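You operate a simulated robot arm through the tools that you are given. There is no shell and no other tool. Be economical: measure what you need, move in short steps, check, and stop when the job is done.

Carry out the task below with a simulated two-armed robot. There is one attempt and no reset: what you move stays moved.

## Task
Brush the grit off the strainer screen and reseat it in the funnel.
Fine: brush it on the screen rest with the red brush; brush back, cover closed. Set down upright: short brush. What is to be rubbed or washed off counts as gone when no trace of it is left.

It is judged by the outcome, as a careful person would: the job done as asked, and still so three seconds after it is handed in. It fails if anything else is knocked over, pushed out of place, dropped, spilled or broken. Lids that push on must go on centred and level and be pressed home; caps that screw on are set level and turned clockwise until they are tight.

## Robot
Two 7-joint arms with two-finger parallel grippers on one trunk, on a base that drives. Base frame: it is fixed to the floor where the robot stands at the start and does not move with it; the origin is under the middle of the robot, x ahead of it, y to its left, z up. Readings come in m, degrees, newtons and seconds.
The left shoulder is at the start at [0.05, 0.161, 1.198], the right one opposite. With the tool pointing down near the work surface each hand reaches from about 0.2 to 0.68 m from the robot's upright axis, wherever it stands, measured 20 degrees to its own side. Places, roughly: funnel cover [0.6, 0.1, 1]; keg valve [0.4, 0.1, 0.8]; screen rest inside [0.4, -0.9, 0.9]; screen seat [0.6, 0.1, 0.9]; short brush [0.5, -2.75, 1]. Payload 3.43 kg a hand.
The tool frame of a hand sits at the grasp point between the pads (the TCP): z along the fingers, y along the line on which they close. The tips reach 0.03 m beyond it. The gripper opens to 0.094 m. The fingers are 0.028 m wide and 0.01 m thick; the gripper's body (0.05 by 0.096 m) begins 0.055 m behind the TCP.
Orientation is told as [roll, pitch, yaw] about the base's x, y, z axes, in that order, counted from this pose: with the fingers straight down and closing along the base's y, the tool's x points along the base's -x, its y along +y and its z along -z.

## Interface
- The arms move only by the tool send_rows. It takes "left_rows", "right_rows" or both (then of equal length, played together; a hand with none holds still); each is one flat list of numbers, 7 for each row, row after row: the gripper command, from -1 (shut) to 1 (fully open), values between in proportion, then the shift along the base's x, y, z in m, then the turn, a rotation vector about the base's x, y, z in degrees. In form: [gripper, dx, dy, dz, ax, ay, az, gripper, dx, dy, dz, ax, ay, az, ...]. A call has 1 to 8 rows; each row shifts and turns the commanded pose from where the row before left it. A row lasts 0.2 s, in which the tool goes at most 0.05 m and 8.6 degrees; a call with a longer step from one row to the next is refused whole, and so is a gripper value outside its range. Where a pose cannot be reached the arm comes as near as it can. A force on the tool above 80 N (or 10 N above the force at the start of the call, whichever is more), or a blocked arm, ends the call early, and 0.2 s more pass. The fingers move at their own pace (about 0.045 m/s each) and stop on an object; they squeeze with about 40 N. The grip force told is the motor's: it shows also when the fingers shut on nothing. Time passes only in rows, and 0.2 s behind the last, so rows that do not move let the fingers close. The reply holds the time, the measured pose of the TCP, the force on the tool along the base axes, the opening and the grip force, in the units named above and with some noise, with the torque about the TCP (base axes, N m) and any sound that the robot's microphone picked up.
- Cameras (640 x 400 px; columns grow to the right, rows downward): "scene" is now at [0.1162, -0.0112, 1.3618]; the picture's right is [-0.09, -1.00, 0.00], its down [-0.23, 0.02, -0.97] and it looks along [0.97, -0.08, -0.23] (base axes); focal length 214 px, centre (320, 200). "left" rides on the left gripper at [0.076, -0.014, -0.102] in its tool frame; the picture's right is [0.18, 0.98, 0.00], its down [-0.75, 0.14, -0.64] and it looks along [-0.63, 0.12, 0.77] (tool axes); focal length 243 px, centre (320, 200). "right" rides on the right gripper at [0.076, 0.014, -0.102] in its tool frame; the picture's right is [-0.18, 0.98, 0.00], its down [-0.75, -0.14, -0.64] and it looks along [-0.63, -0.12, 0.77] (tool axes); focal length 243 px, centre (320, 200). There is no depth. A picture from a camera that has moved, and an enlarged one, comes with that camera's place and axes in the base frame and with its lens. The place of the scene camera against the robot may be out by one fixed shift of up to 0.025 m in any direction.
- get_image(camera): a new picture of that camera. It takes no simulated time.
- move_column(by): slides the trunk up (or, below 0, down) by that many m; the arms and the scene camera ride with it, the base frame stays. It gives what a move gives, with no picture.
- roll_base(legs): drives the robot by 1 to 6 legs, each [ahead, left, turn to the left] in m, m and degrees, along the robot's own axes; the way and the turn of a leg run together, so that a leg with both is an arc; at most 1.5 m and 180 degrees a leg. The arms and the cameras ride along, it lands a little off, and it stops where it bumps. It gives what a move gives.
- head_to(pan, tilt): turns the head with the scene camera to pan (to the left, within 80 degrees either way) and tilt (down, from -29 to 69), counted from straight ahead of the robot. It gives what a move gives.
- close_up(camera, box): a new picture of the part [left, top, right, bottom] of that camera's present view, enlarged. It takes no simulated time.
- finish_job(): hands the job in; it is judged then, once.

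Work in short steps. Places have to be worked out from the pictures, the camera data and where the tool is seen: move nearer, look again, correct. Check each grasp and each placing, and mend what went wrong. You have 120 turns and 108 pictures in all, those below and enlarged ones among them. Open the grippers and draw the arms clear of the work before you hand the job in, unless the task says otherwise; then end with one line.

The tools are called after "Emit:" as name(argument=value, ...) on one line, values as JSON. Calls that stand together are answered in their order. send_rows: Moves the arms, as the interface text tells. Its arguments: {"type":"object","properties":{"left_rows":{"type":"array","items":{"type":"number"}},"right_rows":{"type":"array","items":{"type":"number"}}},"required":[]} The other tools are called the same way: move_column (by) slides the trunk up or down; roll_base (legs) drives the base; head_to (pan, tilt) turns the head that bears the scene camera; get_image (camera) takes a picture; close_up (camera, box) takes an enlarged picture of a part of a camera's view; finish_job () hands the job in.

At the start:

```text
clock: 0.0
left_tool_pos: [0.3964, 0.234, 1.3721]
left_ee_rot: [0.0, 0.0, -0.1]
left_wrist_force: [-0.7, 0.3, -0.2]
left_torque: [0.0, 0.04, 0.0]
left_width: 0.0939
left_finger_force: 0.0
right_tool_pos: [0.3183, -0.1356, 1.402]
right_ee_rot: [0.1, 0.0, -0.1]
right_wrist_force: [-0.9, -0.5, -0.3]
right_torque: [-0.02, -0.01, -0.02]
right_width: 0.094
right_finger_force: 0.0
trunk travel left (down, up): [-0.225, 0.042]
robot x, y, heading: [-0.0021, 0.0022, -0.2]
head pan, tilt: [-5.0, 13.5]
```

scene: 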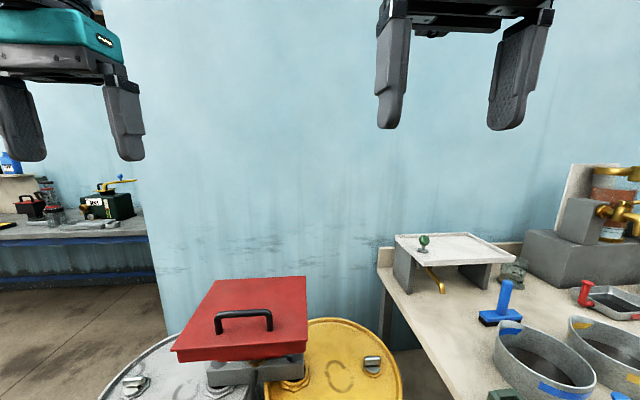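
right: 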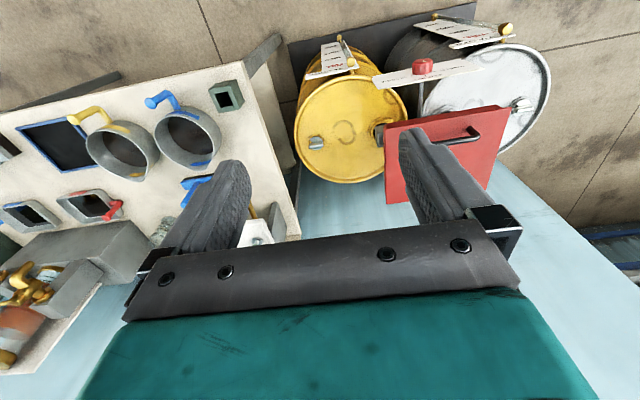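
left: 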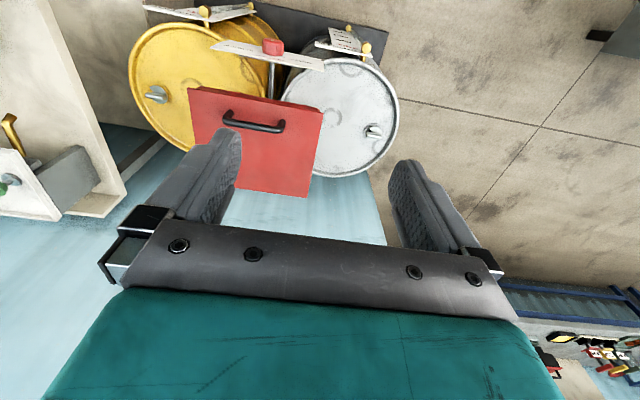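

The funnel cover (red, with a black handle) is in front of me and a bench lies to the right. I'll turn the head to look at the right bench and down at the funnel.

Emit:
head_to(pan=-60, tilt=25)

Emit:
get_image(camera="scene")

Emit:
head_to(pan=5, tilt=50)

Emit:
get_image(camera="scene")

```text
clock: 1.2
left_tool_pos: [0.3977, 0.2349, 1.3719]
left_ee_rot: [0.0, 0.0, 0.0]
left_wrist_force: [-0.1, -0.9, 0.2]
left_torque: [0.02, 0.01, 0.01]
left_width: 0.0941
left_finger_force: 0.1
right_tool_pos: [0.3196, -0.1353, 1.4018]
right_ee_rot: [0.1, 0.0, -0.1]
right_wrist_force: [0.7, 0.6, 0.1]
right_torque: [-0.01, 0.03, -0.02]
right_width: 0.0941
right_finger_force: 0.2
trunk travel left (down, up): [-0.225, 0.042]
robot x, y, heading: [0.0019, -0.0022, -0.0]
head pan, tilt: [-60.0, 25.0]
```

```text
104 pictures are left
camera scene: at [0.0693, -0.0828, 1.3432], right [-0.87, -0.5, 0.0], down [-0.21, 0.37, -0.91], along [0.45, -0.78, -0.42], focal length 214 px, centre (320, 200)
```

scene: 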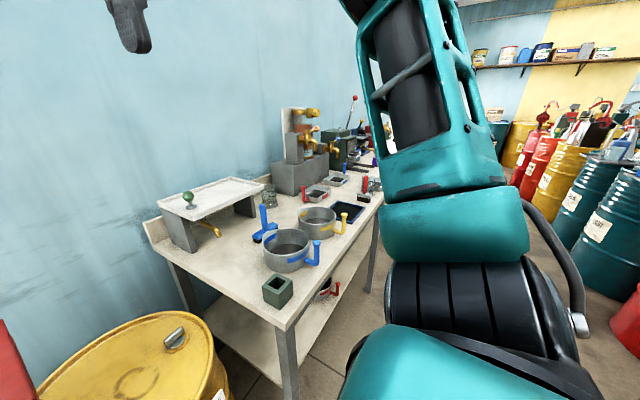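

```text
clock: 2.6
left_tool_pos: [0.3968, 0.2341, 1.3698]
left_ee_rot: [0.0, 0.2, 0.0]
left_wrist_force: [-0.2, 0.5, -0.1]
left_torque: [0.0, 0.01, 0.02]
left_width: 0.094
left_finger_force: 0.0
right_tool_pos: [0.3195, -0.1353, 1.4023]
right_ee_rot: [0.0, -0.1, 0.0]
right_wrist_force: [0.1, -0.3, -0.5]
right_torque: [-0.04, 0.0, -0.01]
right_width: 0.094
right_finger_force: 0.1
trunk travel left (down, up): [-0.225, 0.042]
robot x, y, heading: [-0.0011, 0.0013, -0.1]
head pan, tilt: [5.0, 50.0]
```

```text
103 pictures are left
camera scene: at [0.0999, 0.0035, 1.3057], right [0.09, -1.0, 0.0], down [-0.76, -0.07, -0.64], along [0.64, 0.06, -0.77], focal length 214 px, centre (320, 200)
```

scene: 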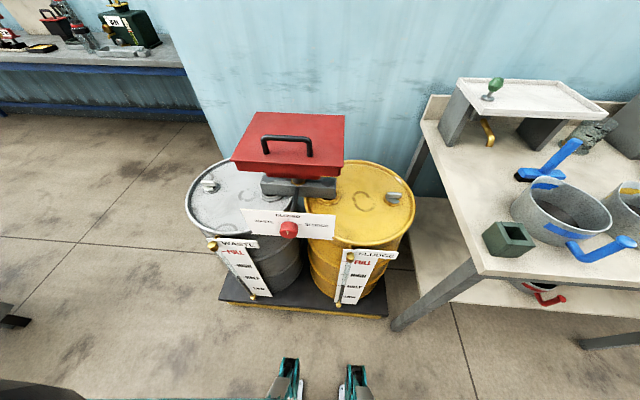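

I'll zoom in on the drums/valve labels and on the bench.

Emit:
close_up(camera="scene", box=[180, 100, 420, 320])

Emit:
close_up(camera="scene", box=[420, 60, 640, 320])

```text
1.82 times, centred on (300, 210) of scene
camera zoom: at [0.0999, 0.0035, 1.3057], right [0.09, -1.0, 0.0], down [-0.76, -0.07, -0.64], along [0.64, 0.06, -0.77], focal length 390 px, centre (356, 182)
```

zoom: 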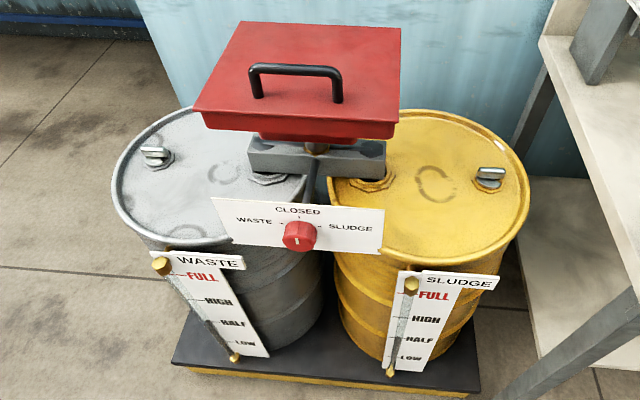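

```text
1.54 times, centred on (530, 190) of scene
camera zoom: at [0.0999, 0.0035, 1.3057], right [0.09, -1.0, 0.0], down [-0.76, -0.07, -0.64], along [0.64, 0.06, -0.77], focal length 330 px, centre (-3, 215)
```

zoom: 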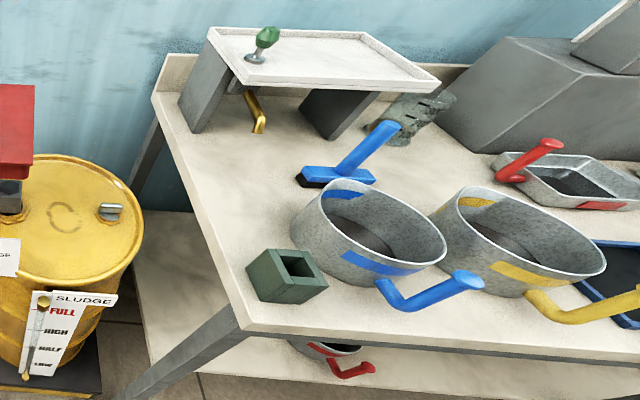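

The valve reads closed. I'll drive along the bench to the right in order to see the screen rest and look for the red brush.

Emit:
roll_base(legs=[[0, -0.9, 0]])

Emit:
head_to(pan=0, tilt=45)

Emit:
get_image(camera="scene")

Emit:
head_to(pan=-50, tilt=20)

Emit:
get_image(camera="scene")

```text
clock: 7.4
left_tool_pos: [0.397, -0.6757, 1.3714]
left_ee_rot: [0.1, 0.1, -0.3]
left_wrist_force: [0.3, -0.3, -0.8]
left_torque: [0.03, 0.02, 0.01]
left_width: 0.0939
left_finger_force: 0.0
right_tool_pos: [0.316, -1.0441, 1.4013]
right_ee_rot: [0.1, 0.0, -0.5]
right_wrist_force: [0.5, 0.0, -0.1]
right_torque: [0.02, -0.02, 0.01]
right_width: 0.094
right_finger_force: 0.0
trunk travel left (down, up): [-0.225, 0.042]
robot x, y, heading: [-0.0027, -0.91, -0.3]
head pan, tilt: [5.0, 50.0]
```

```text
clock: 8.0
left_tool_pos: [0.3957, -0.6759, 1.3719]
left_ee_rot: [0.0, -0.1, -0.3]
left_wrist_force: [1.0, -0.1, 0.3]
left_torque: [0.0, -0.01, 0.01]
left_width: 0.094
left_finger_force: 0.0
right_tool_pos: [0.3165, -1.0433, 1.4009]
right_ee_rot: [0.1, 0.0, -0.4]
right_wrist_force: [0.0, -0.3, 1.5]
right_torque: [0.0, 0.0, 0.0]
right_width: 0.0939
right_finger_force: 0.1
trunk travel left (down, up): [-0.225, 0.042]
robot x, y, heading: [0.0019, -0.9056, -0.3]
head pan, tilt: [0.0, 45.0]
```

```text
100 pictures are left
camera scene: at [0.1021, -0.9105, 1.3125], right [0.0, -1.0, 0.0], down [-0.71, 0.0, -0.71], along [0.71, 0.0, -0.71], focal length 214 px, centre (320, 200)
```

scene: 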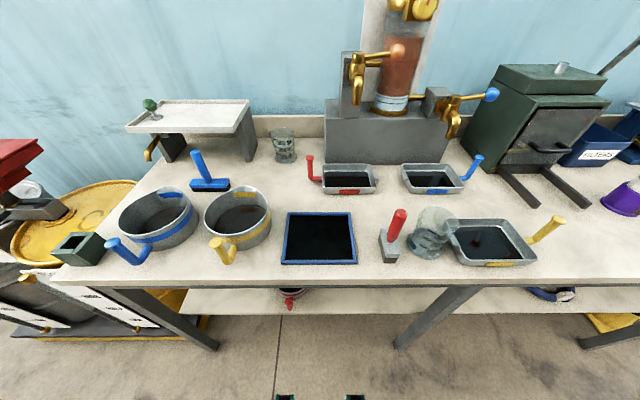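

```text
clock: 9.2
left_tool_pos: [0.395, -0.6752, 1.3708]
left_ee_rot: [-0.1, 0.0, -0.3]
left_wrist_force: [-0.9, 0.6, -0.4]
left_torque: [0.02, -0.01, 0.02]
left_width: 0.094
left_finger_force: 0.0
right_tool_pos: [0.3172, -1.0429, 1.4009]
right_ee_rot: [0.2, 0.0, -0.4]
right_wrist_force: [0.1, 0.6, 0.5]
right_torque: [-0.01, -0.03, -0.01]
right_width: 0.094
right_finger_force: 0.0
trunk travel left (down, up): [-0.225, 0.042]
robot x, y, heading: [-0.0038, -0.9067, -0.4]
head pan, tilt: [-50.0, 20.0]
```

```text
99 pictures are left
camera scene: at [0.0804, -0.9818, 1.3512], right [-0.77, -0.64, 0.0], down [-0.22, 0.26, -0.94], along [0.6, -0.72, -0.34], focal length 214 px, centre (320, 200)
```

scene: 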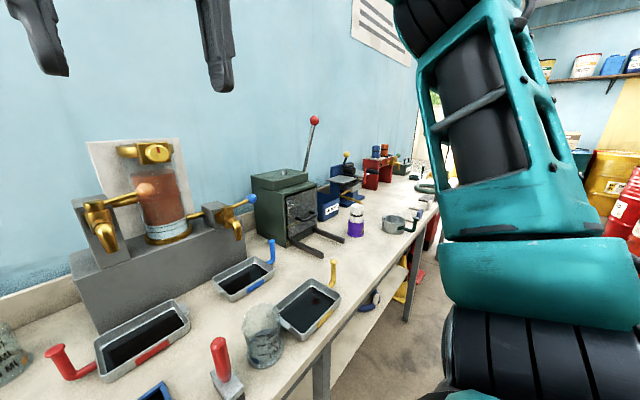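

The blue-framed dark tray is probably the screen rest. A red-handled tool sits near it; I'll zoom on it, on the blue one and on the wall notice.

Emit:
close_up(camera="scene", box=[340, 0, 420, 60])

Emit:
head_to(pan=0, tilt=50)

Emit:
close_up(camera="scene", box=[250, 150, 550, 280])

```text
6.67 times, centred on (380, 30) of scene
camera zoom: at [0.0804, -0.9818, 1.3512], right [-0.77, -0.64, 0.0], down [-0.22, 0.26, -0.94], along [0.6, -0.72, -0.34], focal length 1430 px, centre (-80, 1333)
```

zoom: 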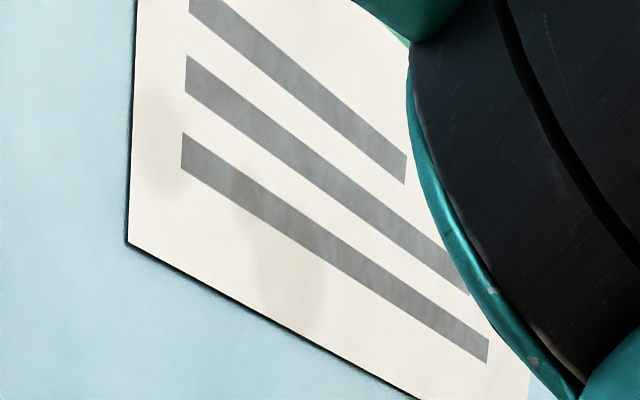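

```text
clock: 10.4
left_tool_pos: [0.395, -0.6757, 1.3711]
left_ee_rot: [0.0, -0.1, -0.2]
left_wrist_force: [-0.9, 0.4, 0.3]
left_torque: [-0.01, 0.01, 0.05]
left_width: 0.0938
left_finger_force: 0.1
right_tool_pos: [0.3162, -1.0447, 1.4006]
right_ee_rot: [0.0, 0.0, -0.5]
right_wrist_force: [-0.9, -0.8, -0.7]
right_torque: [0.03, 0.0, -0.02]
right_width: 0.094
right_finger_force: 0.1
trunk travel left (down, up): [-0.225, 0.042]
robot x, y, heading: [-0.0048, -0.9079, -0.5]
head pan, tilt: [0.0, 50.0]
```

```text
2.13 times, centred on (400, 215) of scene
camera zoom: at [0.0978, -0.9107, 1.3057], right [-0.01, -1.0, 0.0], down [-0.77, 0.0, -0.64], along [0.64, 0.0, -0.77], focal length 458 px, centre (149, 168)
```

zoom: 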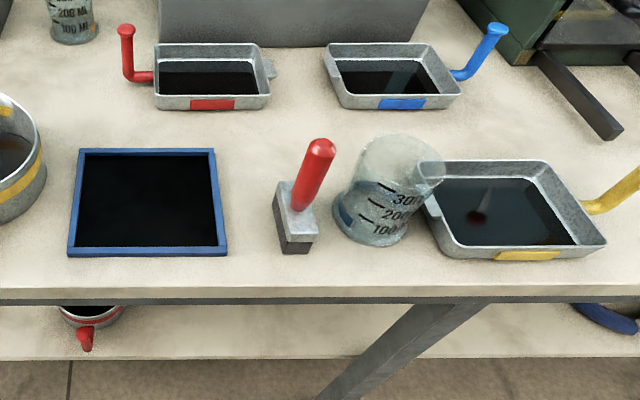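

I'll continue along the bench to see the place named for the short brush.

Emit:
roll_base(legs=[[0, -1.4, 0]])

Emit:
head_to(pan=-20, tilt=40)

Emit:
get_image(camera="scene")

```text
clock: 17.2
left_tool_pos: [0.3856, -2.0503, 1.3712]
left_ee_rot: [0.0, 0.0, -0.7]
left_wrist_force: [0.4, -0.3, 0.0]
left_torque: [0.03, 0.0, -0.02]
left_width: 0.0938
left_finger_force: 0.1
right_tool_pos: [0.3037, -2.4182, 1.4016]
right_ee_rot: [0.1, 0.0, -0.7]
right_wrist_force: [-0.6, 0.1, 0.6]
right_torque: [0.01, -0.02, -0.03]
right_width: 0.0939
right_finger_force: 0.1
trunk travel left (down, up): [-0.225, 0.042]
robot x, y, heading: [-0.0145, -2.2809, -0.9]
head pan, tilt: [0.0, 50.0]
```

```text
clock: 18.1
left_tool_pos: [0.3857, -2.0509, 1.3704]
left_ee_rot: [0.0, -0.1, -0.7]
left_wrist_force: [-0.1, -1.2, 0.3]
left_torque: [0.01, 0.0, 0.0]
left_width: 0.0938
left_finger_force: 0.1
right_tool_pos: [0.3036, -2.4186, 1.401]
right_ee_rot: [0.0, -0.1, -0.7]
right_wrist_force: [0.0, 0.1, -0.3]
right_torque: [-0.01, 0.02, -0.01]
right_width: 0.094
right_finger_force: 0.0
trunk travel left (down, up): [-0.225, 0.042]
robot x, y, heading: [-0.0142, -2.2803, -0.8]
head pan, tilt: [-20.0, 40.0]
```

```text
96 pictures are left
camera scene: at [0.0887, -2.3128, 1.3198], right [-0.35, -0.94, 0.0], down [-0.6, 0.23, -0.77], along [0.72, -0.27, -0.64], focal length 214 px, centre (320, 200)
```

scene: 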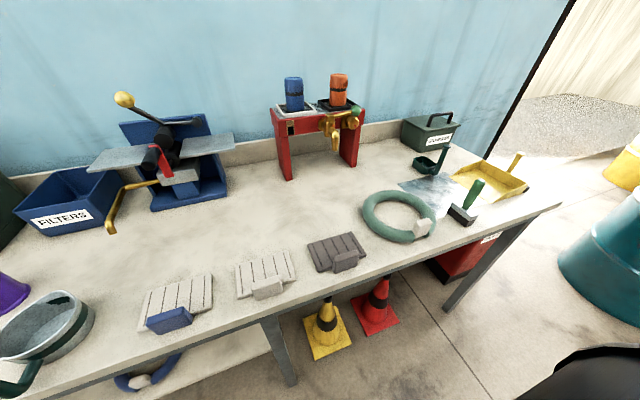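

I'll zoom around the place named for the short brush.

Emit:
close_up(camera="scene", box=[300, 60, 560, 260])

Emit:
close_up(camera="scene", box=[260, 60, 400, 190])

Emit:
close_up(camera="scene", box=[380, 110, 540, 240])

```text
2.00 times, centred on (430, 160) of scene
camera zoom: at [0.0887, -2.3128, 1.3198], right [-0.35, -0.94, 0.0], down [-0.6, 0.23, -0.77], along [0.72, -0.27, -0.64], focal length 429 px, centre (100, 280)
```

zoom: 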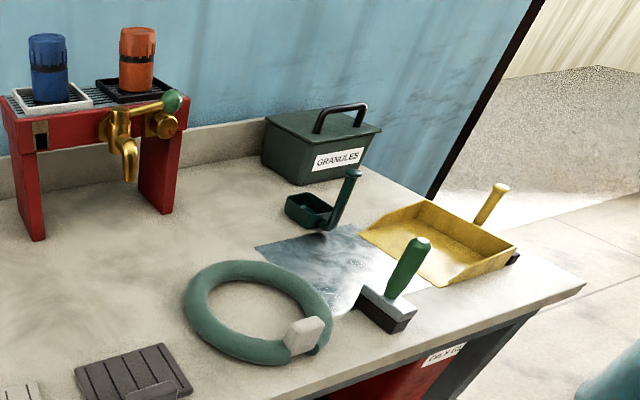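

```text
3.08 times, centred on (330, 125) of scene
camera zoom: at [0.0887, -2.3128, 1.3198], right [-0.35, -0.94, 0.0], down [-0.6, 0.23, -0.77], along [0.72, -0.27, -0.64], focal length 660 px, centre (289, 431)
```

zoom: 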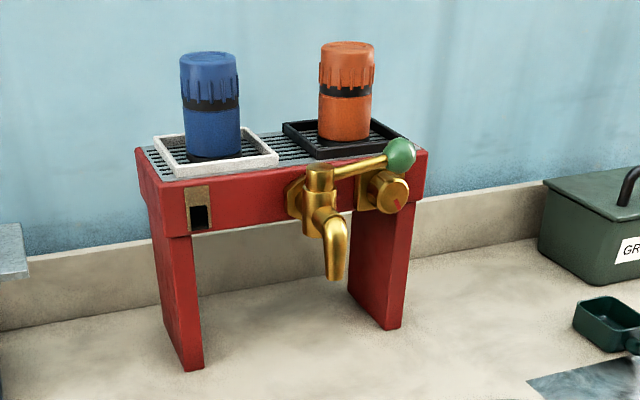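

```text
3.08 times, centred on (460, 175) of scene
camera zoom: at [0.0887, -2.3128, 1.3198], right [-0.35, -0.94, 0.0], down [-0.6, 0.23, -0.77], along [0.72, -0.27, -0.64], focal length 660 px, centre (-111, 277)
```

zoom: 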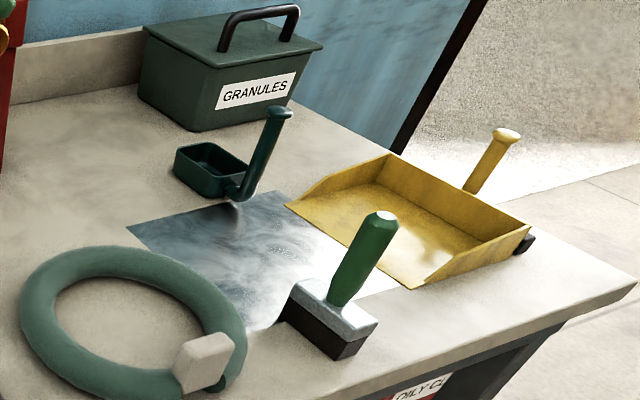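

Only a green brush is here; the task asks for the red brush, which stands by the screen rest. I'll return to the funnel and inspect the cover.

Emit:
roll_base(legs=[[0.015, 1.15, 0.8], [0, 1.15, 0]])

Emit:
head_to(pan=8, tilt=40)

Emit:
close_up(camera="scene", box=[220, 80, 420, 220])

Emit:
get_image(camera="right")

```text
clock: 29.4
left_tool_pos: [0.4202, 0.2541, 1.3705]
left_ee_rot: [0.0, 0.0, 0.3]
left_wrist_force: [0.6, -0.6, 0.0]
left_torque: [-0.02, 0.05, 0.0]
left_width: 0.0938
left_finger_force: 0.0
right_tool_pos: [0.3438, -0.1152, 1.402]
right_ee_rot: [0.1, 0.0, 0.2]
right_wrist_force: [-1.1, -0.3, 0.7]
right_torque: [-0.01, -0.03, 0.01]
right_width: 0.0942
right_finger_force: 0.0
trunk travel left (down, up): [-0.225, 0.042]
robot x, y, heading: [0.0286, 0.025, 0.3]
head pan, tilt: [-20.0, 40.0]
```

```text
clock: 30.3
left_tool_pos: [0.4193, 0.2551, 1.371]
left_ee_rot: [0.1, 0.0, 0.2]
left_wrist_force: [0.0, -0.4, -0.4]
left_torque: [-0.02, -0.01, 0.01]
left_width: 0.0939
left_finger_force: 0.1
right_tool_pos: [0.3421, -0.1142, 1.4012]
right_ee_rot: [0.0, -0.1, 0.2]
right_wrist_force: [-0.1, 1.1, -0.3]
right_torque: [0.0, 0.0, 0.0]
right_width: 0.094
right_finger_force: 0.1
trunk travel left (down, up): [-0.225, 0.042]
robot x, y, heading: [0.0228, 0.0219, -0.0]
head pan, tilt: [8.0, 40.0]
```

```text
2.86 times, centred on (320, 150) of scene
camera zoom: at [0.1308, 0.0282, 1.3198], right [0.14, -0.99, 0.0], down [-0.64, -0.09, -0.77], along [0.76, 0.11, -0.64], focal length 613 px, centre (320, 343)
```

zoom: 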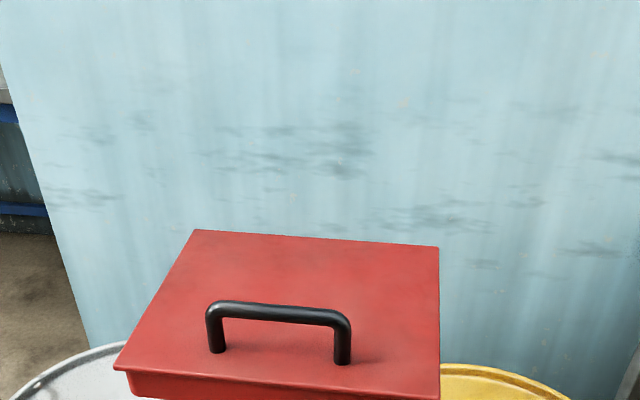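

```text
91 pictures are left
camera right: at [0.2671, -0.0999, 1.5031], right [0.18, 0.98, 0.0], down [0.75, -0.14, 0.64], along [0.63, -0.12, -0.77], focal length 243 px, centre (320, 200)
```

right: 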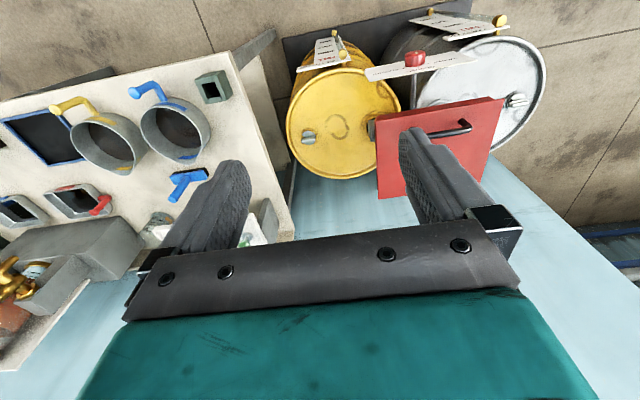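

The cover's handle lies along y near its front edge, suggesting a hinge at the back. I'll bring the left hand above it while turning it 90° so that the fingers close across the bar, and shift the right hand aside.

Emit:
send_rows(left_rows=[1, 0.01, -0.015, -0.01, 0, 0, -8.5, 1, 0.01, -0.015, -0.01, 0, 0, -8.5, 1, 0.01, -0.015, -0.01, 0, 0, -8.5, 1, 0.01, -0.015, -0.01, 0, 0, -8.5, 1, 0.01, -0.015, -0.01, 0, 0, -8.5, 1, 0.01, -0.015, -0.01, 0, 0, -8.5, 1, 0.01, -0.015, -0.01, 0, 0, -8.5, 1, 0.01, -0.015, -0.01, 0, 0, -8.5], right_rows=[1, 0, -0.02, 0, 0, 0, 0, 1, 0, -0.02, 0, 0, 0, 0, 1, 0, -0.02, 0, 0, 0, 0, 1, 0, -0.02, 0, 0, 0, 0, 1, 0, -0.02, 0, 0, 0, 0, 1, 0, -0.02, 0, 0, 0, 0, 1, 0, -0.02, 0, 0, 0, 0, 1, 0, 0, 0, 0, 0, 0])

Emit:
send_rows(left_rows=[1, 0.005, 0, -0.02, 0, 0, -8, 1, 0.005, 0, -0.02, 0, 0, -8, 1, 0, 0, -0.02, 0, 0, -6, 1, 0, 0, 0, 0, 0, 0])

Emit:
get_image(camera="left")

Emit:
get_image(camera="scene")

```text
clock: 32.1
left_tool_pos: [0.4228, 0.0983, 1.249]
left_ee_rot: [0.0, 0.0, -67.8]
left_wrist_force: [0.7, 0.3, 0.3]
left_torque: [0.02, 0.01, -0.02]
left_width: 0.094
left_finger_force: 0.0
left hand out of reach, approached as far as the arm can: row 6, 7, 8
right_tool_pos: [0.3564, -0.247, 1.3896]
right_ee_rot: [0.2, -0.1, 0.3]
right_wrist_force: [-0.5, 0.1, 0.1]
right_torque: [-0.02, 0.02, 0.02]
right_width: 0.094
right_finger_force: 0.1
right hand out of reach, approached as far as the arm can: row 6, 7
trunk travel left (down, up): [-0.225, 0.042]
robot x, y, heading: [0.0216, 0.0168, -0.1]
head pan, tilt: [8.0, 40.0]
```

```text
clock: 33.1
left_tool_pos: [0.3478, 0.0694, 1.1724]
left_ee_rot: [0.0, 0.1, -89.6]
left_wrist_force: [0.5, -0.1, -0.6]
left_torque: [0.03, 0.04, 0.01]
left_width: 0.0942
left_finger_force: 0.0
left hand out of reach, approached as far as the arm can: row 1, 2, 3
right_tool_pos: [0.355, -0.247, 1.3904]
right_ee_rot: [0.2, -0.1, 0.1]
right_wrist_force: [-0.2, 0.3, -0.4]
right_torque: [0.01, 0.0, -0.01]
right_width: 0.0939
right_finger_force: 0.1
trunk travel left (down, up): [-0.225, 0.042]
robot x, y, heading: [0.0241, 0.0213, 0.3]
head pan, tilt: [8.0, 40.0]
```

```text
90 pictures are left
camera left: at [0.3332, 0.1453, 1.2741], right [0.98, 0.19, 0.0], down [0.14, -0.75, 0.64], along [0.12, -0.63, -0.77], focal length 243 px, centre (320, 200)
```

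left: 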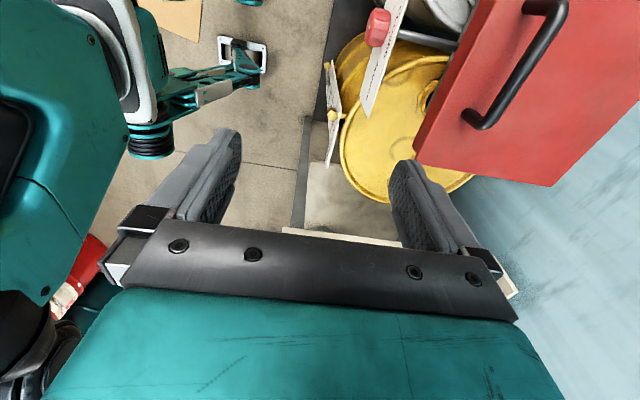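

```text
89 pictures are left
camera scene: at [0.1308, 0.0283, 1.3198], right [0.14, -0.99, 0.0], down [-0.64, -0.09, -0.77], along [0.76, 0.11, -0.64], focal length 214 px, centre (320, 200)
```

scene: 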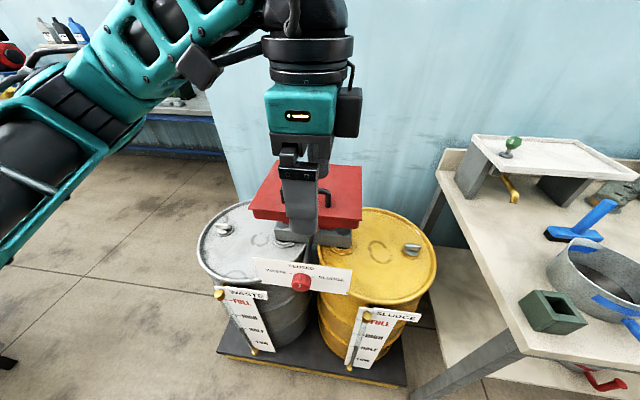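

The arm is reach-limited this high up. I'll lower the trunk 0.15 m, after first raising the left hand slightly.

Emit:
send_rows(left_rows=[1, -0.02, 0, 0.04, 0, 0, 0, 1, 0, 0, 0.04, 0, 0, 0, 1, 0, 0, 0.04, 0, 0, 0])

Emit:
move_column(by=-0.15)

```text
clock: 33.9
left_tool_pos: [0.3129, 0.0621, 1.2825]
left_ee_rot: [-0.1, 0.0, -89.6]
left_wrist_force: [-0.5, -0.3, 0.4]
left_torque: [0.0, 0.01, 0.01]
left_width: 0.094
left_finger_force: 0.0
left hand out of reach, approached as far as the arm can: row 3
right_tool_pos: [0.3535, -0.2477, 1.3906]
right_ee_rot: [0.2, -0.1, 0.1]
right_wrist_force: [0.2, -0.2, -0.4]
right_torque: [0.01, -0.02, 0.02]
right_width: 0.0941
right_finger_force: 0.1
trunk travel left (down, up): [-0.225, 0.042]
robot x, y, heading: [0.0238, 0.0181, 0.2]
head pan, tilt: [8.0, 40.0]
```

```text
clock: 35.7
left_tool_pos: [0.3138, 0.0635, 1.1318]
left_ee_rot: [0.0, -0.1, -89.7]
left_wrist_force: [-0.4, -0.4, 0.9]
left_torque: [0.02, -0.01, 0.02]
left_width: 0.094
left_finger_force: 0.0
right_tool_pos: [0.3556, -0.2465, 1.2401]
right_ee_rot: [0.2, -0.1, 0.1]
right_wrist_force: [-0.3, -0.2, -0.2]
right_torque: [-0.01, -0.03, 0.02]
right_width: 0.0938
right_finger_force: 0.0
trunk travel left (down, up): [-0.075, 0.192]
robot x, y, heading: [0.0241, 0.0209, 0.2]
head pan, tilt: [8.0, 40.0]
```

Now move the left hand toward the spot over the handle.

Emit:
send_rows(left_rows=[1, 0.03, 0.01, 0, 0, 0, 0, 1, 0.03, 0.01, 0, 0, 0, 0, 1, 0.03, 0.01, 0, 0, 0, 0, 1, 0.03, 0.01, 0, 0, 0, 0, 1, 0.03, 0.01, 0, 0, 0, 0, 1, 0.03, 0, 0, 0, 0, 0])

Emit:
get_image(camera="left")

```text
clock: 37.1
left_tool_pos: [0.3343, 0.0645, 1.0901]
left_ee_rot: [0.0, -0.1, -89.7]
left_wrist_force: [0.6, -0.1, -0.3]
left_torque: [0.0, 0.01, -0.01]
left_width: 0.094
left_finger_force: 0.1
left hand out of reach, approached as far as the arm can: row 1, 2, 3, 4, 5, 6
right_tool_pos: [0.354, -0.2473, 1.2399]
right_ee_rot: [0.2, 0.0, 0.0]
right_wrist_force: [0.3, -0.3, -0.2]
right_torque: [-0.01, -0.01, -0.01]
right_width: 0.0941
right_finger_force: 0.1
trunk travel left (down, up): [-0.075, 0.192]
robot x, y, heading: [0.0213, 0.0204, -0.0]
head pan, tilt: [8.0, 40.0]
```

```text
88 pictures are left
camera left: at [0.319, 0.1407, 1.1923], right [0.98, 0.19, 0.0], down [0.15, -0.75, 0.64], along [0.12, -0.63, -0.77], focal length 243 px, centre (320, 200)
```

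left: 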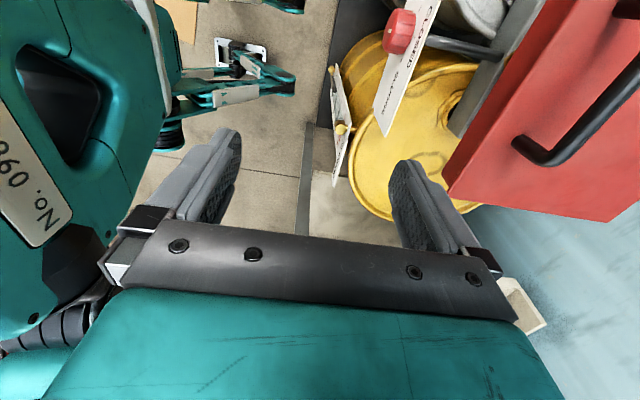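

The −90° wrist turn limits reach. I'll turn the left hand to +90° instead (the gripper is symmetric) and try again.

Emit:
send_rows(left_rows=[1, 0, 0.02, 0.02, 0, 0, 8.5, 1, 0, 0.02, 0.02, 0, 0, 8.5, 1, 0, 0.02, 0.02, 0, 0, 8.5, 1, 0, 0.02, 0.02, 0, 0, 8.5, 1, 0, 0.02, 0.02, 0, 0, 8.5, 1, 0, 0.02, 0, 0, 0, 8.5, 1, 0, 0.02, 0, 0, 0, 8.5, 1, 0, 0, 0, 0, 0, 8.5])

Emit:
send_rows(left_rows=[1, 0, 0, 0, 0, 0, 8.5, 1, 0, 0, 0, 0, 0, 8.5, 1, 0, 0, 0, 0, 0, 8.5, 1, 0, 0, 0, 0, 0, 8.5, 1, 0, 0, 0, 0, 0, 8.5, 1, 0, 0, 0, 0, 0, 8.5, 1, 0, 0, 0, 0, 0, 8.5, 1, 0, 0, 0, 0, 0, 8.5])

Emit:
send_rows(left_rows=[1, 0, 0, 0, 0, 0, 8.5, 1, 0, 0, 0, 0, 0, 8.5, 1, 0, 0, 0, 0, 0, 8.5, 1, 0, 0, 0, 0, 0, 8.5, 1, 0, 0, 0, 0, 0, 8.5, 1, 0.03, 0, 0, 0, 0, 1, 1, 0.03, 0, 0, 0, 0, 0, 1, 0.03, 0, 0, 0, 0, 0])

```text
clock: 38.9
left_tool_pos: [0.3334, 0.2048, 1.191]
left_ee_rot: [0.1, -0.2, -21.5]
left_wrist_force: [0.1, 0.3, 0.3]
left_torque: [0.0, -0.03, -0.01]
left_width: 0.094
left_finger_force: 0.1
right_tool_pos: [0.3538, -0.2462, 1.239]
right_ee_rot: [0.2, 0.0, 0.2]
right_wrist_force: [-1.0, -0.5, -0.3]
right_torque: [0.0, 0.01, 0.03]
right_width: 0.0939
right_finger_force: 0.1
trunk travel left (down, up): [-0.075, 0.192]
robot x, y, heading: [0.0232, 0.0182, 0.5]
head pan, tilt: [8.0, 40.0]
```

```text
clock: 40.7
left_tool_pos: [0.3336, 0.204, 1.1888]
left_ee_rot: [-0.1, -0.2, 46.5]
left_wrist_force: [0.3, -0.6, -0.9]
left_torque: [0.01, 0.01, -0.01]
left_width: 0.0941
left_finger_force: 0.0
right_tool_pos: [0.3542, -0.2472, 1.2397]
right_ee_rot: [0.2, -0.1, 0.1]
right_wrist_force: [-0.3, -0.3, 0.4]
right_torque: [0.01, 0.02, 0.03]
right_width: 0.0942
right_finger_force: 0.0
trunk travel left (down, up): [-0.075, 0.192]
robot x, y, heading: [0.0231, 0.0183, 0.4]
head pan, tilt: [8.0, 40.0]
```

```text
clock: 42.5
left_tool_pos: [0.4238, 0.2031, 1.1914]
left_ee_rot: [0.0, -0.1, 89.8]
left_wrist_force: [-0.3, 0.2, 0.5]
left_torque: [0.03, -0.02, -0.01]
left_width: 0.0941
left_finger_force: 0.1
right_tool_pos: [0.3561, -0.2472, 1.24]
right_ee_rot: [0.2, -0.1, 0.0]
right_wrist_force: [0.7, 0.0, -0.1]
right_torque: [0.01, 0.0, -0.02]
right_width: 0.0939
right_finger_force: 0.2
trunk travel left (down, up): [-0.075, 0.192]
robot x, y, heading: [0.0206, 0.0177, 0.4]
head pan, tilt: [8.0, 40.0]
```

The +90° turn reaches well. Now I'll go above the handle and look.

Emit:
send_rows(left_rows=[1, 0.03, -0.03, 0, 0, 0, 0, 1, 0.03, -0.03, 0, 0, 0, 0, 1, 0.03, -0.03, 0, 0, 0, 0, 1, 0, 0, 0, 0, 0, 0])

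Emit:
get_image(camera="left")

Emit:
get_image(camera="scene")

```text
clock: 43.5
left_tool_pos: [0.5125, 0.1174, 1.1862]
left_ee_rot: [0.0, -0.2, 89.8]
left_wrist_force: [0.1, -1.0, 0.3]
left_torque: [-0.01, 0.01, -0.01]
left_width: 0.0941
left_finger_force: 0.1
right_tool_pos: [0.3561, -0.2474, 1.2395]
right_ee_rot: [0.3, -0.1, 0.2]
right_wrist_force: [-0.4, 1.2, -0.3]
right_torque: [-0.02, -0.03, -0.01]
right_width: 0.0938
right_finger_force: 0.0
trunk travel left (down, up): [-0.075, 0.192]
robot x, y, heading: [0.0207, 0.0191, 0.4]
head pan, tilt: [8.0, 40.0]
```

```text
87 pictures are left
camera left: at [0.5268, 0.0393, 1.289], right [-0.98, -0.18, 0.0], down [-0.14, 0.75, 0.64], along [-0.12, 0.63, -0.77], focal length 243 px, centre (320, 200)
```

left: 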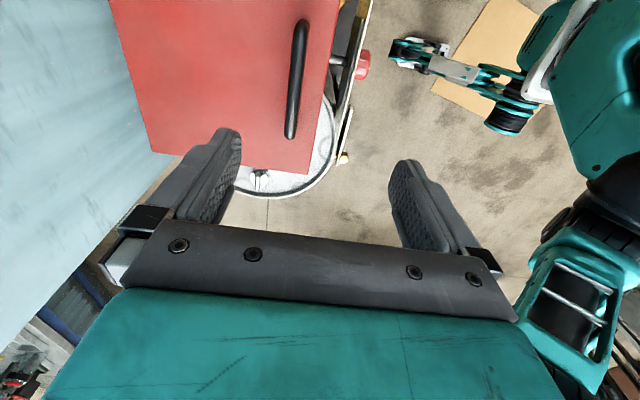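

```text
86 pictures are left
camera scene: at [0.1307, 0.0285, 1.1698], right [0.14, -0.99, 0.0], down [-0.64, -0.09, -0.77], along [0.76, 0.11, -0.64], focal length 214 px, centre (320, 200)
```

scene: 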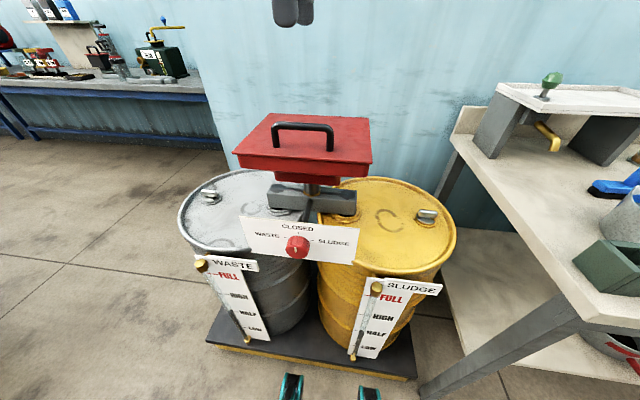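

Triangulating, the handle bar is at x≈0.540, y 0.061–0.178, z≈1.005, and the lid top at about 0.955. I'll descend over the bar and close.

Emit:
send_rows(left_rows=[1, 0.014, 0, -0.03, 0, 0, 0, 1, 0.014, 0, -0.03, 0, 0, 0, 1, 0, 0, -0.03, 0, 0, 0, 1, 0, 0, -0.03, 0, 0, 0, 1, 0, 0, -0.03, 0, 0, 0, 1, 0, 0, -0.028, 0, 0, 0])

Emit:
send_rows(left_rows=[-1, 0, 0, 0, 0, 0, 0, -1, 0, 0, 0, 0, 0, 0, -1, 0, 0, 0, 0, 0, 0, -1, 0, 0, 0, 0, 0, 0, -1, 0, 0, 0, 0, 0, 0])

Emit:
get_image(camera="scene")

```text
clock: 44.9
left_tool_pos: [0.5432, 0.1143, 1.0105]
left_ee_rot: [0.0, 0.0, 89.9]
left_wrist_force: [-0.1, 0.0, 0.3]
left_torque: [0.03, 0.02, 0.01]
left_width: 0.0939
left_finger_force: 0.1
right_tool_pos: [0.3558, -0.2471, 1.2396]
right_ee_rot: [0.2, -0.1, 0.1]
right_wrist_force: [0.0, -0.2, 0.5]
right_torque: [-0.02, -0.01, 0.02]
right_width: 0.0943
right_finger_force: 0.1
trunk travel left (down, up): [-0.075, 0.192]
robot x, y, heading: [0.0229, 0.0203, 0.3]
head pan, tilt: [8.0, 40.0]
```

```text
clock: 46.1
left_tool_pos: [0.5403, 0.1143, 1.0107]
left_ee_rot: [0.1, -0.2, 89.7]
left_wrist_force: [-14.6, 2.4, -0.8]
left_torque: [0.14, 0.16, 0.21]
left_width: 0.0193
left_finger_force: 29.8
right_tool_pos: [0.354, -0.2461, 1.2404]
right_ee_rot: [0.3, -0.2, 0.2]
right_wrist_force: [-0.1, -0.1, 0.5]
right_torque: [0.01, -0.01, 0.01]
right_width: 0.0938
right_finger_force: 0.1
trunk travel left (down, up): [-0.075, 0.192]
robot x, y, heading: [0.0271, 0.0183, -0.0]
head pan, tilt: [8.0, 40.0]
```

```text
85 pictures are left
camera scene: at [0.1292, 0.0284, 1.17], right [0.14, -0.99, 0.0], down [-0.64, -0.09, -0.77], along [0.76, 0.11, -0.64], focal length 214 px, centre (320, 200)
```

scene: 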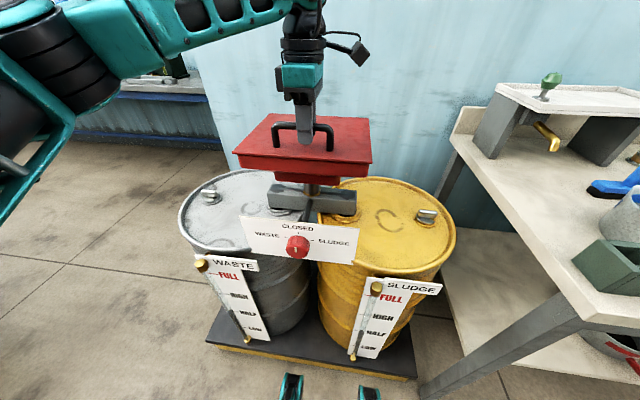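

The bar is gripped (0.019 m). I'll lift gently along a hinge arc about the back edge (x≈0.755, z≈0.95) by about 10°, and check.

Emit:
send_rows(left_rows=[-1, 0.005, 0, 0.0185, 0, 4, 0, -1, 0.008, 0, 0.0185, 0, 4, 0, -1, 0, 0, 0, 0, 0, 0])

Emit:
get_image(camera="scene")

```text
clock: 46.9
left_tool_pos: [0.5526, 0.1142, 1.0495]
left_ee_rot: [7.9, -0.1, 89.8]
left_wrist_force: [-17.6, 8.6, 5.9]
left_torque: [0.35, -0.03, 0.14]
left_width: 0.0192
left_finger_force: 44.7
right_tool_pos: [0.3526, -0.2456, 1.241]
right_ee_rot: [0.1, -0.2, 0.2]
right_wrist_force: [-0.4, -1.0, 0.1]
right_torque: [-0.02, 0.04, 0.0]
right_width: 0.0938
right_finger_force: 0.1
trunk travel left (down, up): [-0.075, 0.192]
robot x, y, heading: [0.026, 0.0182, 0.3]
head pan, tilt: [8.0, 40.0]
```

```text
84 pictures are left
camera scene: at [0.1285, 0.0291, 1.1702], right [0.14, -0.99, 0.0], down [-0.63, -0.09, -0.77], along [0.76, 0.11, -0.64], focal length 214 px, centre (320, 200)
```

scene: 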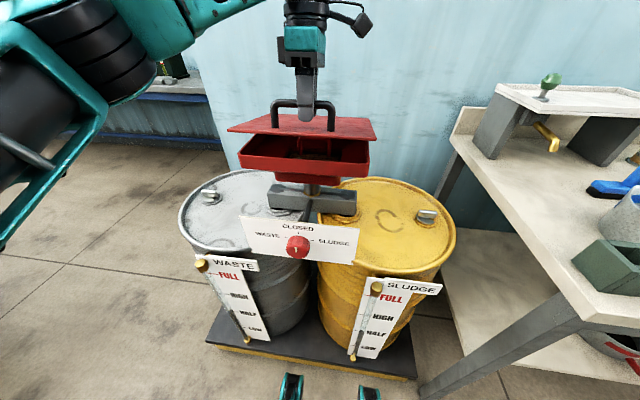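

It's hinged at the back and opens smoothly. I'll continue along the arc.

Emit:
send_rows(left_rows=[-1, 0.009, 0, 0.017, 0, 4, 0, -1, 0.01, 0, 0.0165, 0, 4, 0, -1, 0.011, 0, 0.0155, 0, 4, 0, -1, 0.013, 0, 0.0145, 0, 4, 0, -1, 0.0145, 0, 0.013, 0, 4, 0, -1, 0.0155, 0, 0.012, 0, 4, 0, -1, 0, 0, 0, 0, 0, 0])

Emit:
get_image(camera="scene")

```text
clock: 47.8
left_tool_pos: [0.5546, 0.1135, 1.0524]
left_ee_rot: [20.1, -0.1, 90.3]
left_wrist_force: [49.0, -4.6, -26.2]
left_torque: [0.37, -0.11, -0.29]
left_width: 0.0186
left_finger_force: 45.2
left hand out of reach, approached as far as the arm can: row 2, 3, 4
right_tool_pos: [0.3668, -0.2499, 1.235]
right_ee_rot: [0.2, 0.7, 0.0]
right_wrist_force: [1.8, 0.1, -0.7]
right_torque: [-0.03, 0.06, -0.01]
right_width: 0.0939
right_finger_force: 0.0
trunk travel left (down, up): [-0.075, 0.192]
robot x, y, heading: [0.0286, 0.02, -0.1]
head pan, tilt: [8.0, 40.0]
stopped in row 4 (left hand): the force on the tool passed its limit (the readings are from after the stop); the commanded pose is now the measured one
```

```text
83 pictures are left
camera scene: at [0.1426, 0.0272, 1.1681], right [0.14, -0.99, 0.0], down [-0.64, -0.09, -0.76], along [0.75, 0.11, -0.65], focal length 214 px, centre (320, 200)
```

scene: 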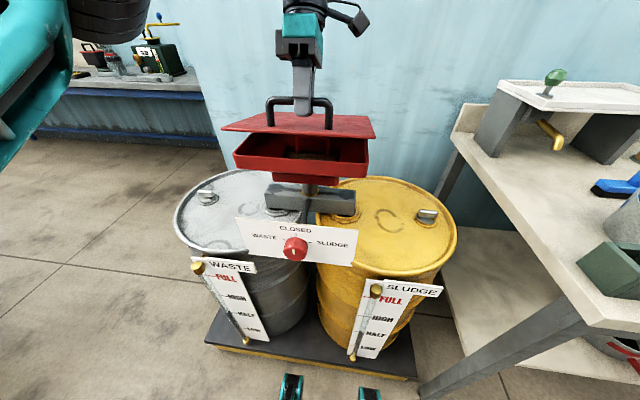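

The tilted wrist ran out of reach; the lid stands about 12° open. I'll ease the left hand's tilt, hold the lid there, and point the right hand forward, so that its closed fingers can push the lid up from beneath.

Emit:
send_rows(left_rows=[-1, 0, 0, 0.003, 0, -4, 0, -1, 0, 0, 0.003, 0, -4, 0, -1, 0, 0, 0.002, 0, -4, 0, -1, 0, 0, 0, 0, 0, 0, -1, 0, 0, 0, 0, 0, 0, -1, 0, 0, 0, 0, 0, 0, -1, 0, 0, 0, 0, 0, 0, -1, 0, 0, 0, 0, 0, 0], right_rows=[-1, 0, 0, 0, 0, -8.5, 0, -1, 0, 0, 0, 0, -8.5, 0, -1, 0, 0, 0, 0, -8.5, 0, -1, 0, 0, 0, 0, -8.5, 0, -1, 0, 0, 0, 0, -8.5, 0, -1, 0, 0, 0, 0, -8.5, 0, -1, 0, 0, 0, 0, -8.5, 0, -1, 0, 0, 0, 0, -8.5, 0])

Emit:
send_rows(right_rows=[-1, 0, 0.02, -0.03, 0, -8.5, 0, -1, 0, 0.03, -0.03, 0, -8.5, 0, -1, 0, 0.03, -0.03, 0, -5, 0, -1, 0, 0.03, -0.03, 0, 0, 0, -1, 0, 0.03, -0.03, 0, 0, 0, -1, 0, 0.03, -0.03, 0, 0, 0, -1, 0, 0.03, -0.03, 0, 0, 0, -1, 0, 0.03, 0, 0, 0, 0])

Emit:
get_image(camera="scene")

Emit:
get_image(camera="right")

```text
clock: 48.7
left_tool_pos: [0.5539, 0.1145, 1.0598]
left_ee_rot: [7.7, 0.2, 90.6]
left_wrist_force: [33.5, -4.4, -18.9]
left_torque: [-0.14, -0.36, -0.68]
left_width: 0.0147
left_finger_force: 44.8
right_tool_pos: [0.3643, -0.2497, 1.2366]
right_ee_rot: [0.2, -24.7, -0.2]
right_wrist_force: [0.8, -0.1, -0.1]
right_torque: [0.02, 0.06, -0.01]
right_width: 0.0197
right_finger_force: 0.1
trunk travel left (down, up): [-0.075, 0.192]
robot x, y, heading: [0.0258, 0.0201, -0.2]
head pan, tilt: [8.0, 40.0]
stopped in row 4 (left hand): the force on the tool passed its limit (the readings are from after the stop); the commanded pose is now the measured one
```

```text
clock: 50.5
left_tool_pos: [0.5562, 0.115, 1.0611]
left_ee_rot: [7.5, 0.3, 90.6]
left_wrist_force: [45.3, -1.0, -23.7]
left_torque: [-0.17, -0.39, -0.88]
left_width: 0.0146
left_finger_force: 45.3
right_tool_pos: [0.3661, -0.0172, 1.0268]
right_ee_rot: [0.3, -46.6, -0.2]
right_wrist_force: [0.5, -0.3, 0.9]
right_torque: [0.01, 0.0, 0.03]
right_width: 0.0
right_finger_force: 32.9
trunk travel left (down, up): [-0.075, 0.192]
robot x, y, heading: [0.0255, 0.0187, -0.2]
head pan, tilt: [8.0, 40.0]
```

```text
82 pictures are left
camera scene: at [0.1401, 0.0277, 1.1687], right [0.14, -0.99, 0.0], down [-0.64, -0.09, -0.76], along [0.75, 0.11, -0.65], focal length 214 px, centre (320, 200)
```

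scene: 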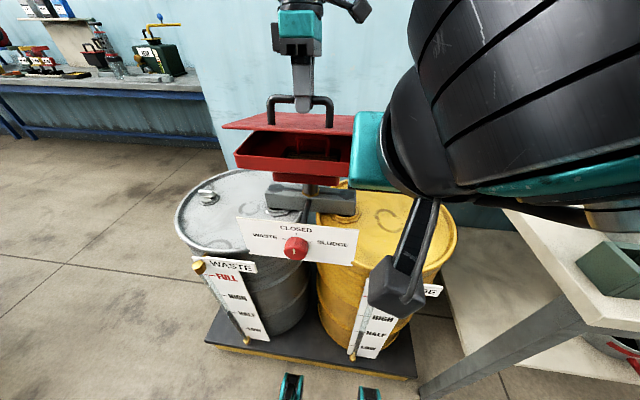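

```text
81 pictures are left
camera right: at [0.2377, -0.0041, 1.0408], right [0.13, 0.98, 0.14], down [0.05, -0.15, 0.99], along [0.99, -0.12, -0.07], focal length 243 px, centre (320, 200)
```

right: 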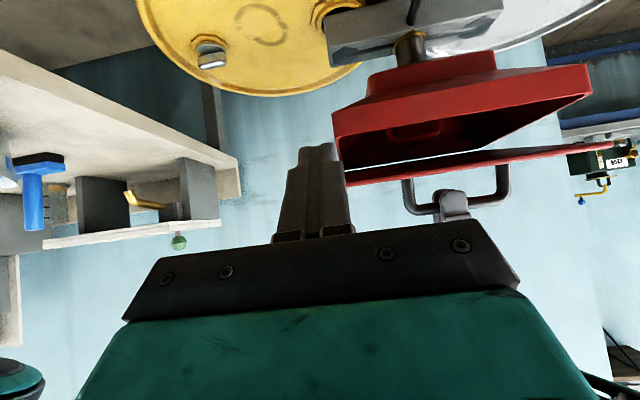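

The right wrist view shows the lid's front gap (image is upside down), the lid front edge at about z 1.00 and the box rim at about 0.94. I'll level the right fingers to point forward at z≈0.972, y≈0.03 in front of the gap.

Emit:
send_rows(right_rows=[-1, 0, 0.01, -0.011, 0, -8.5, 0, -1, 0, 0.01, -0.011, 0, -8.5, 0, -1, 0.01, 0.01, -0.011, 0, -8.5, 0, -1, 0.02, 0.01, -0.011, 0, -8.5, 0, -1, 0.02, 0.007, -0.011, 0, -8.5, 0, -1, 0.02, 0, 0, 0, 0, 0, -1, 0, 0, 0, 0, 0, 0])

Emit:
get_image(camera="right")

Emit:
get_image(camera="scene")

```text
clock: 52.1
left_tool_pos: [0.5543, 0.1158, 1.0605]
left_ee_rot: [7.5, 0.3, 90.6]
left_wrist_force: [46.8, -1.5, -23.5]
left_torque: [-0.08, -0.39, -0.79]
left_width: 0.0147
left_finger_force: 45.2
right_tool_pos: [0.4355, 0.0299, 0.9713]
right_ee_rot: [5.3, -89.1, -5.2]
right_wrist_force: [0.1, -0.2, -0.8]
right_torque: [0.0, -0.03, 0.02]
right_width: 0.0001
right_finger_force: 32.9
trunk travel left (down, up): [-0.075, 0.192]
robot x, y, heading: [0.0275, 0.0148, 0.3]
head pan, tilt: [8.0, 40.0]
```

```text
80 pictures are left
camera right: at [0.3313, 0.0444, 0.8952], right [0.0, 0.98, 0.19], down [-0.63, -0.14, 0.76], along [0.78, -0.12, 0.62], focal length 243 px, centre (320, 200)
```

right: 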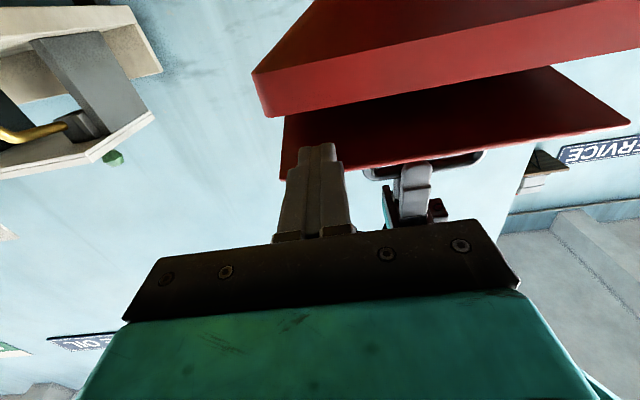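

```text
79 pictures are left
camera scene: at [0.1401, 0.0277, 1.1688], right [0.14, -0.99, 0.0], down [-0.64, -0.09, -0.76], along [0.75, 0.11, -0.65], focal length 214 px, centre (320, 200)
```

scene: 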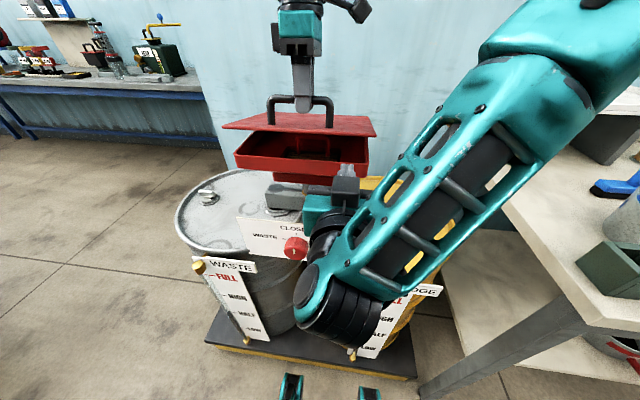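

Geometry matches predictions: gap at z 0.94–1.00, finger at 0.972. Insert the right fingers 0.1 m.

Emit:
send_rows(right_rows=[-1, 0.03, 0, 0, 0, 0, 0, -1, 0.03, 0, 0, 0, 0, 0, -1, 0.03, 0, 0, 0, 0, 0, -1, 0.01, 0, 0, 0, 0, 0, -1, 0, 0, 0, 0, 0, 0])

Emit:
get_image(camera="right")

Emit:
get_image(camera="scene")

```text
clock: 53.3
left_tool_pos: [0.5552, 0.1153, 1.06]
left_ee_rot: [7.5, 0.3, 90.6]
left_wrist_force: [46.0, -0.9, -25.2]
left_torque: [-0.1, -0.43, -0.81]
left_width: 0.0145
left_finger_force: 45.2
right_tool_pos: [0.532, 0.0274, 0.9717]
right_ee_rot: [2.9, -89.1, -2.7]
right_wrist_force: [-0.3, 0.6, 1.4]
right_torque: [-0.04, 0.03, 0.02]
right_width: 0.0
right_finger_force: 32.6
trunk travel left (down, up): [-0.075, 0.192]
robot x, y, heading: [0.0271, 0.0199, -0.1]
head pan, tilt: [8.0, 40.0]
```

```text
78 pictures are left
camera right: at [0.4279, 0.043, 0.8942], right [0.0, 0.98, 0.18], down [-0.63, -0.14, 0.76], along [0.78, -0.12, 0.62], focal length 243 px, centre (320, 200)
```

right: 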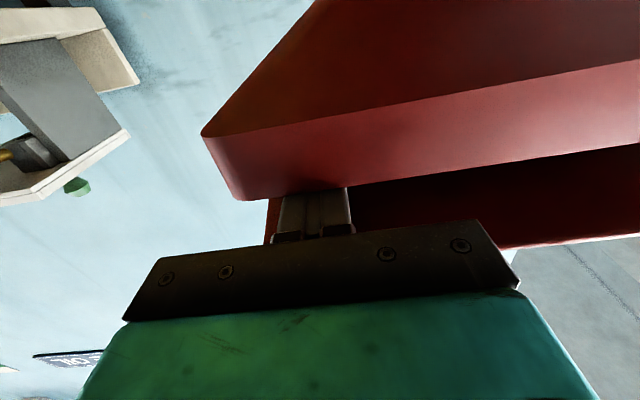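

```text
77 pictures are left
camera scene: at [0.1401, 0.0278, 1.1688], right [0.14, -0.99, 0.0], down [-0.64, -0.09, -0.76], along [0.75, 0.11, -0.65], focal length 214 px, centre (320, 200)
```

scene: 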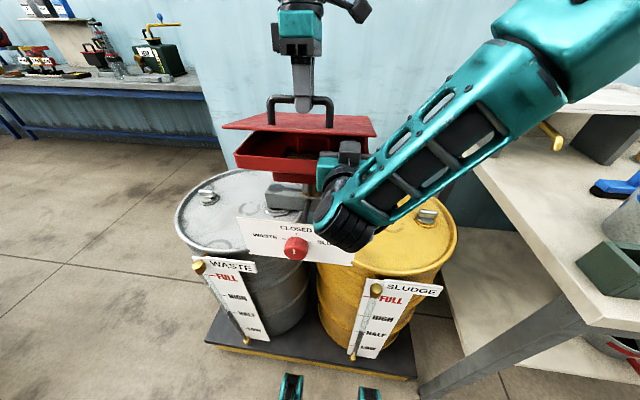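

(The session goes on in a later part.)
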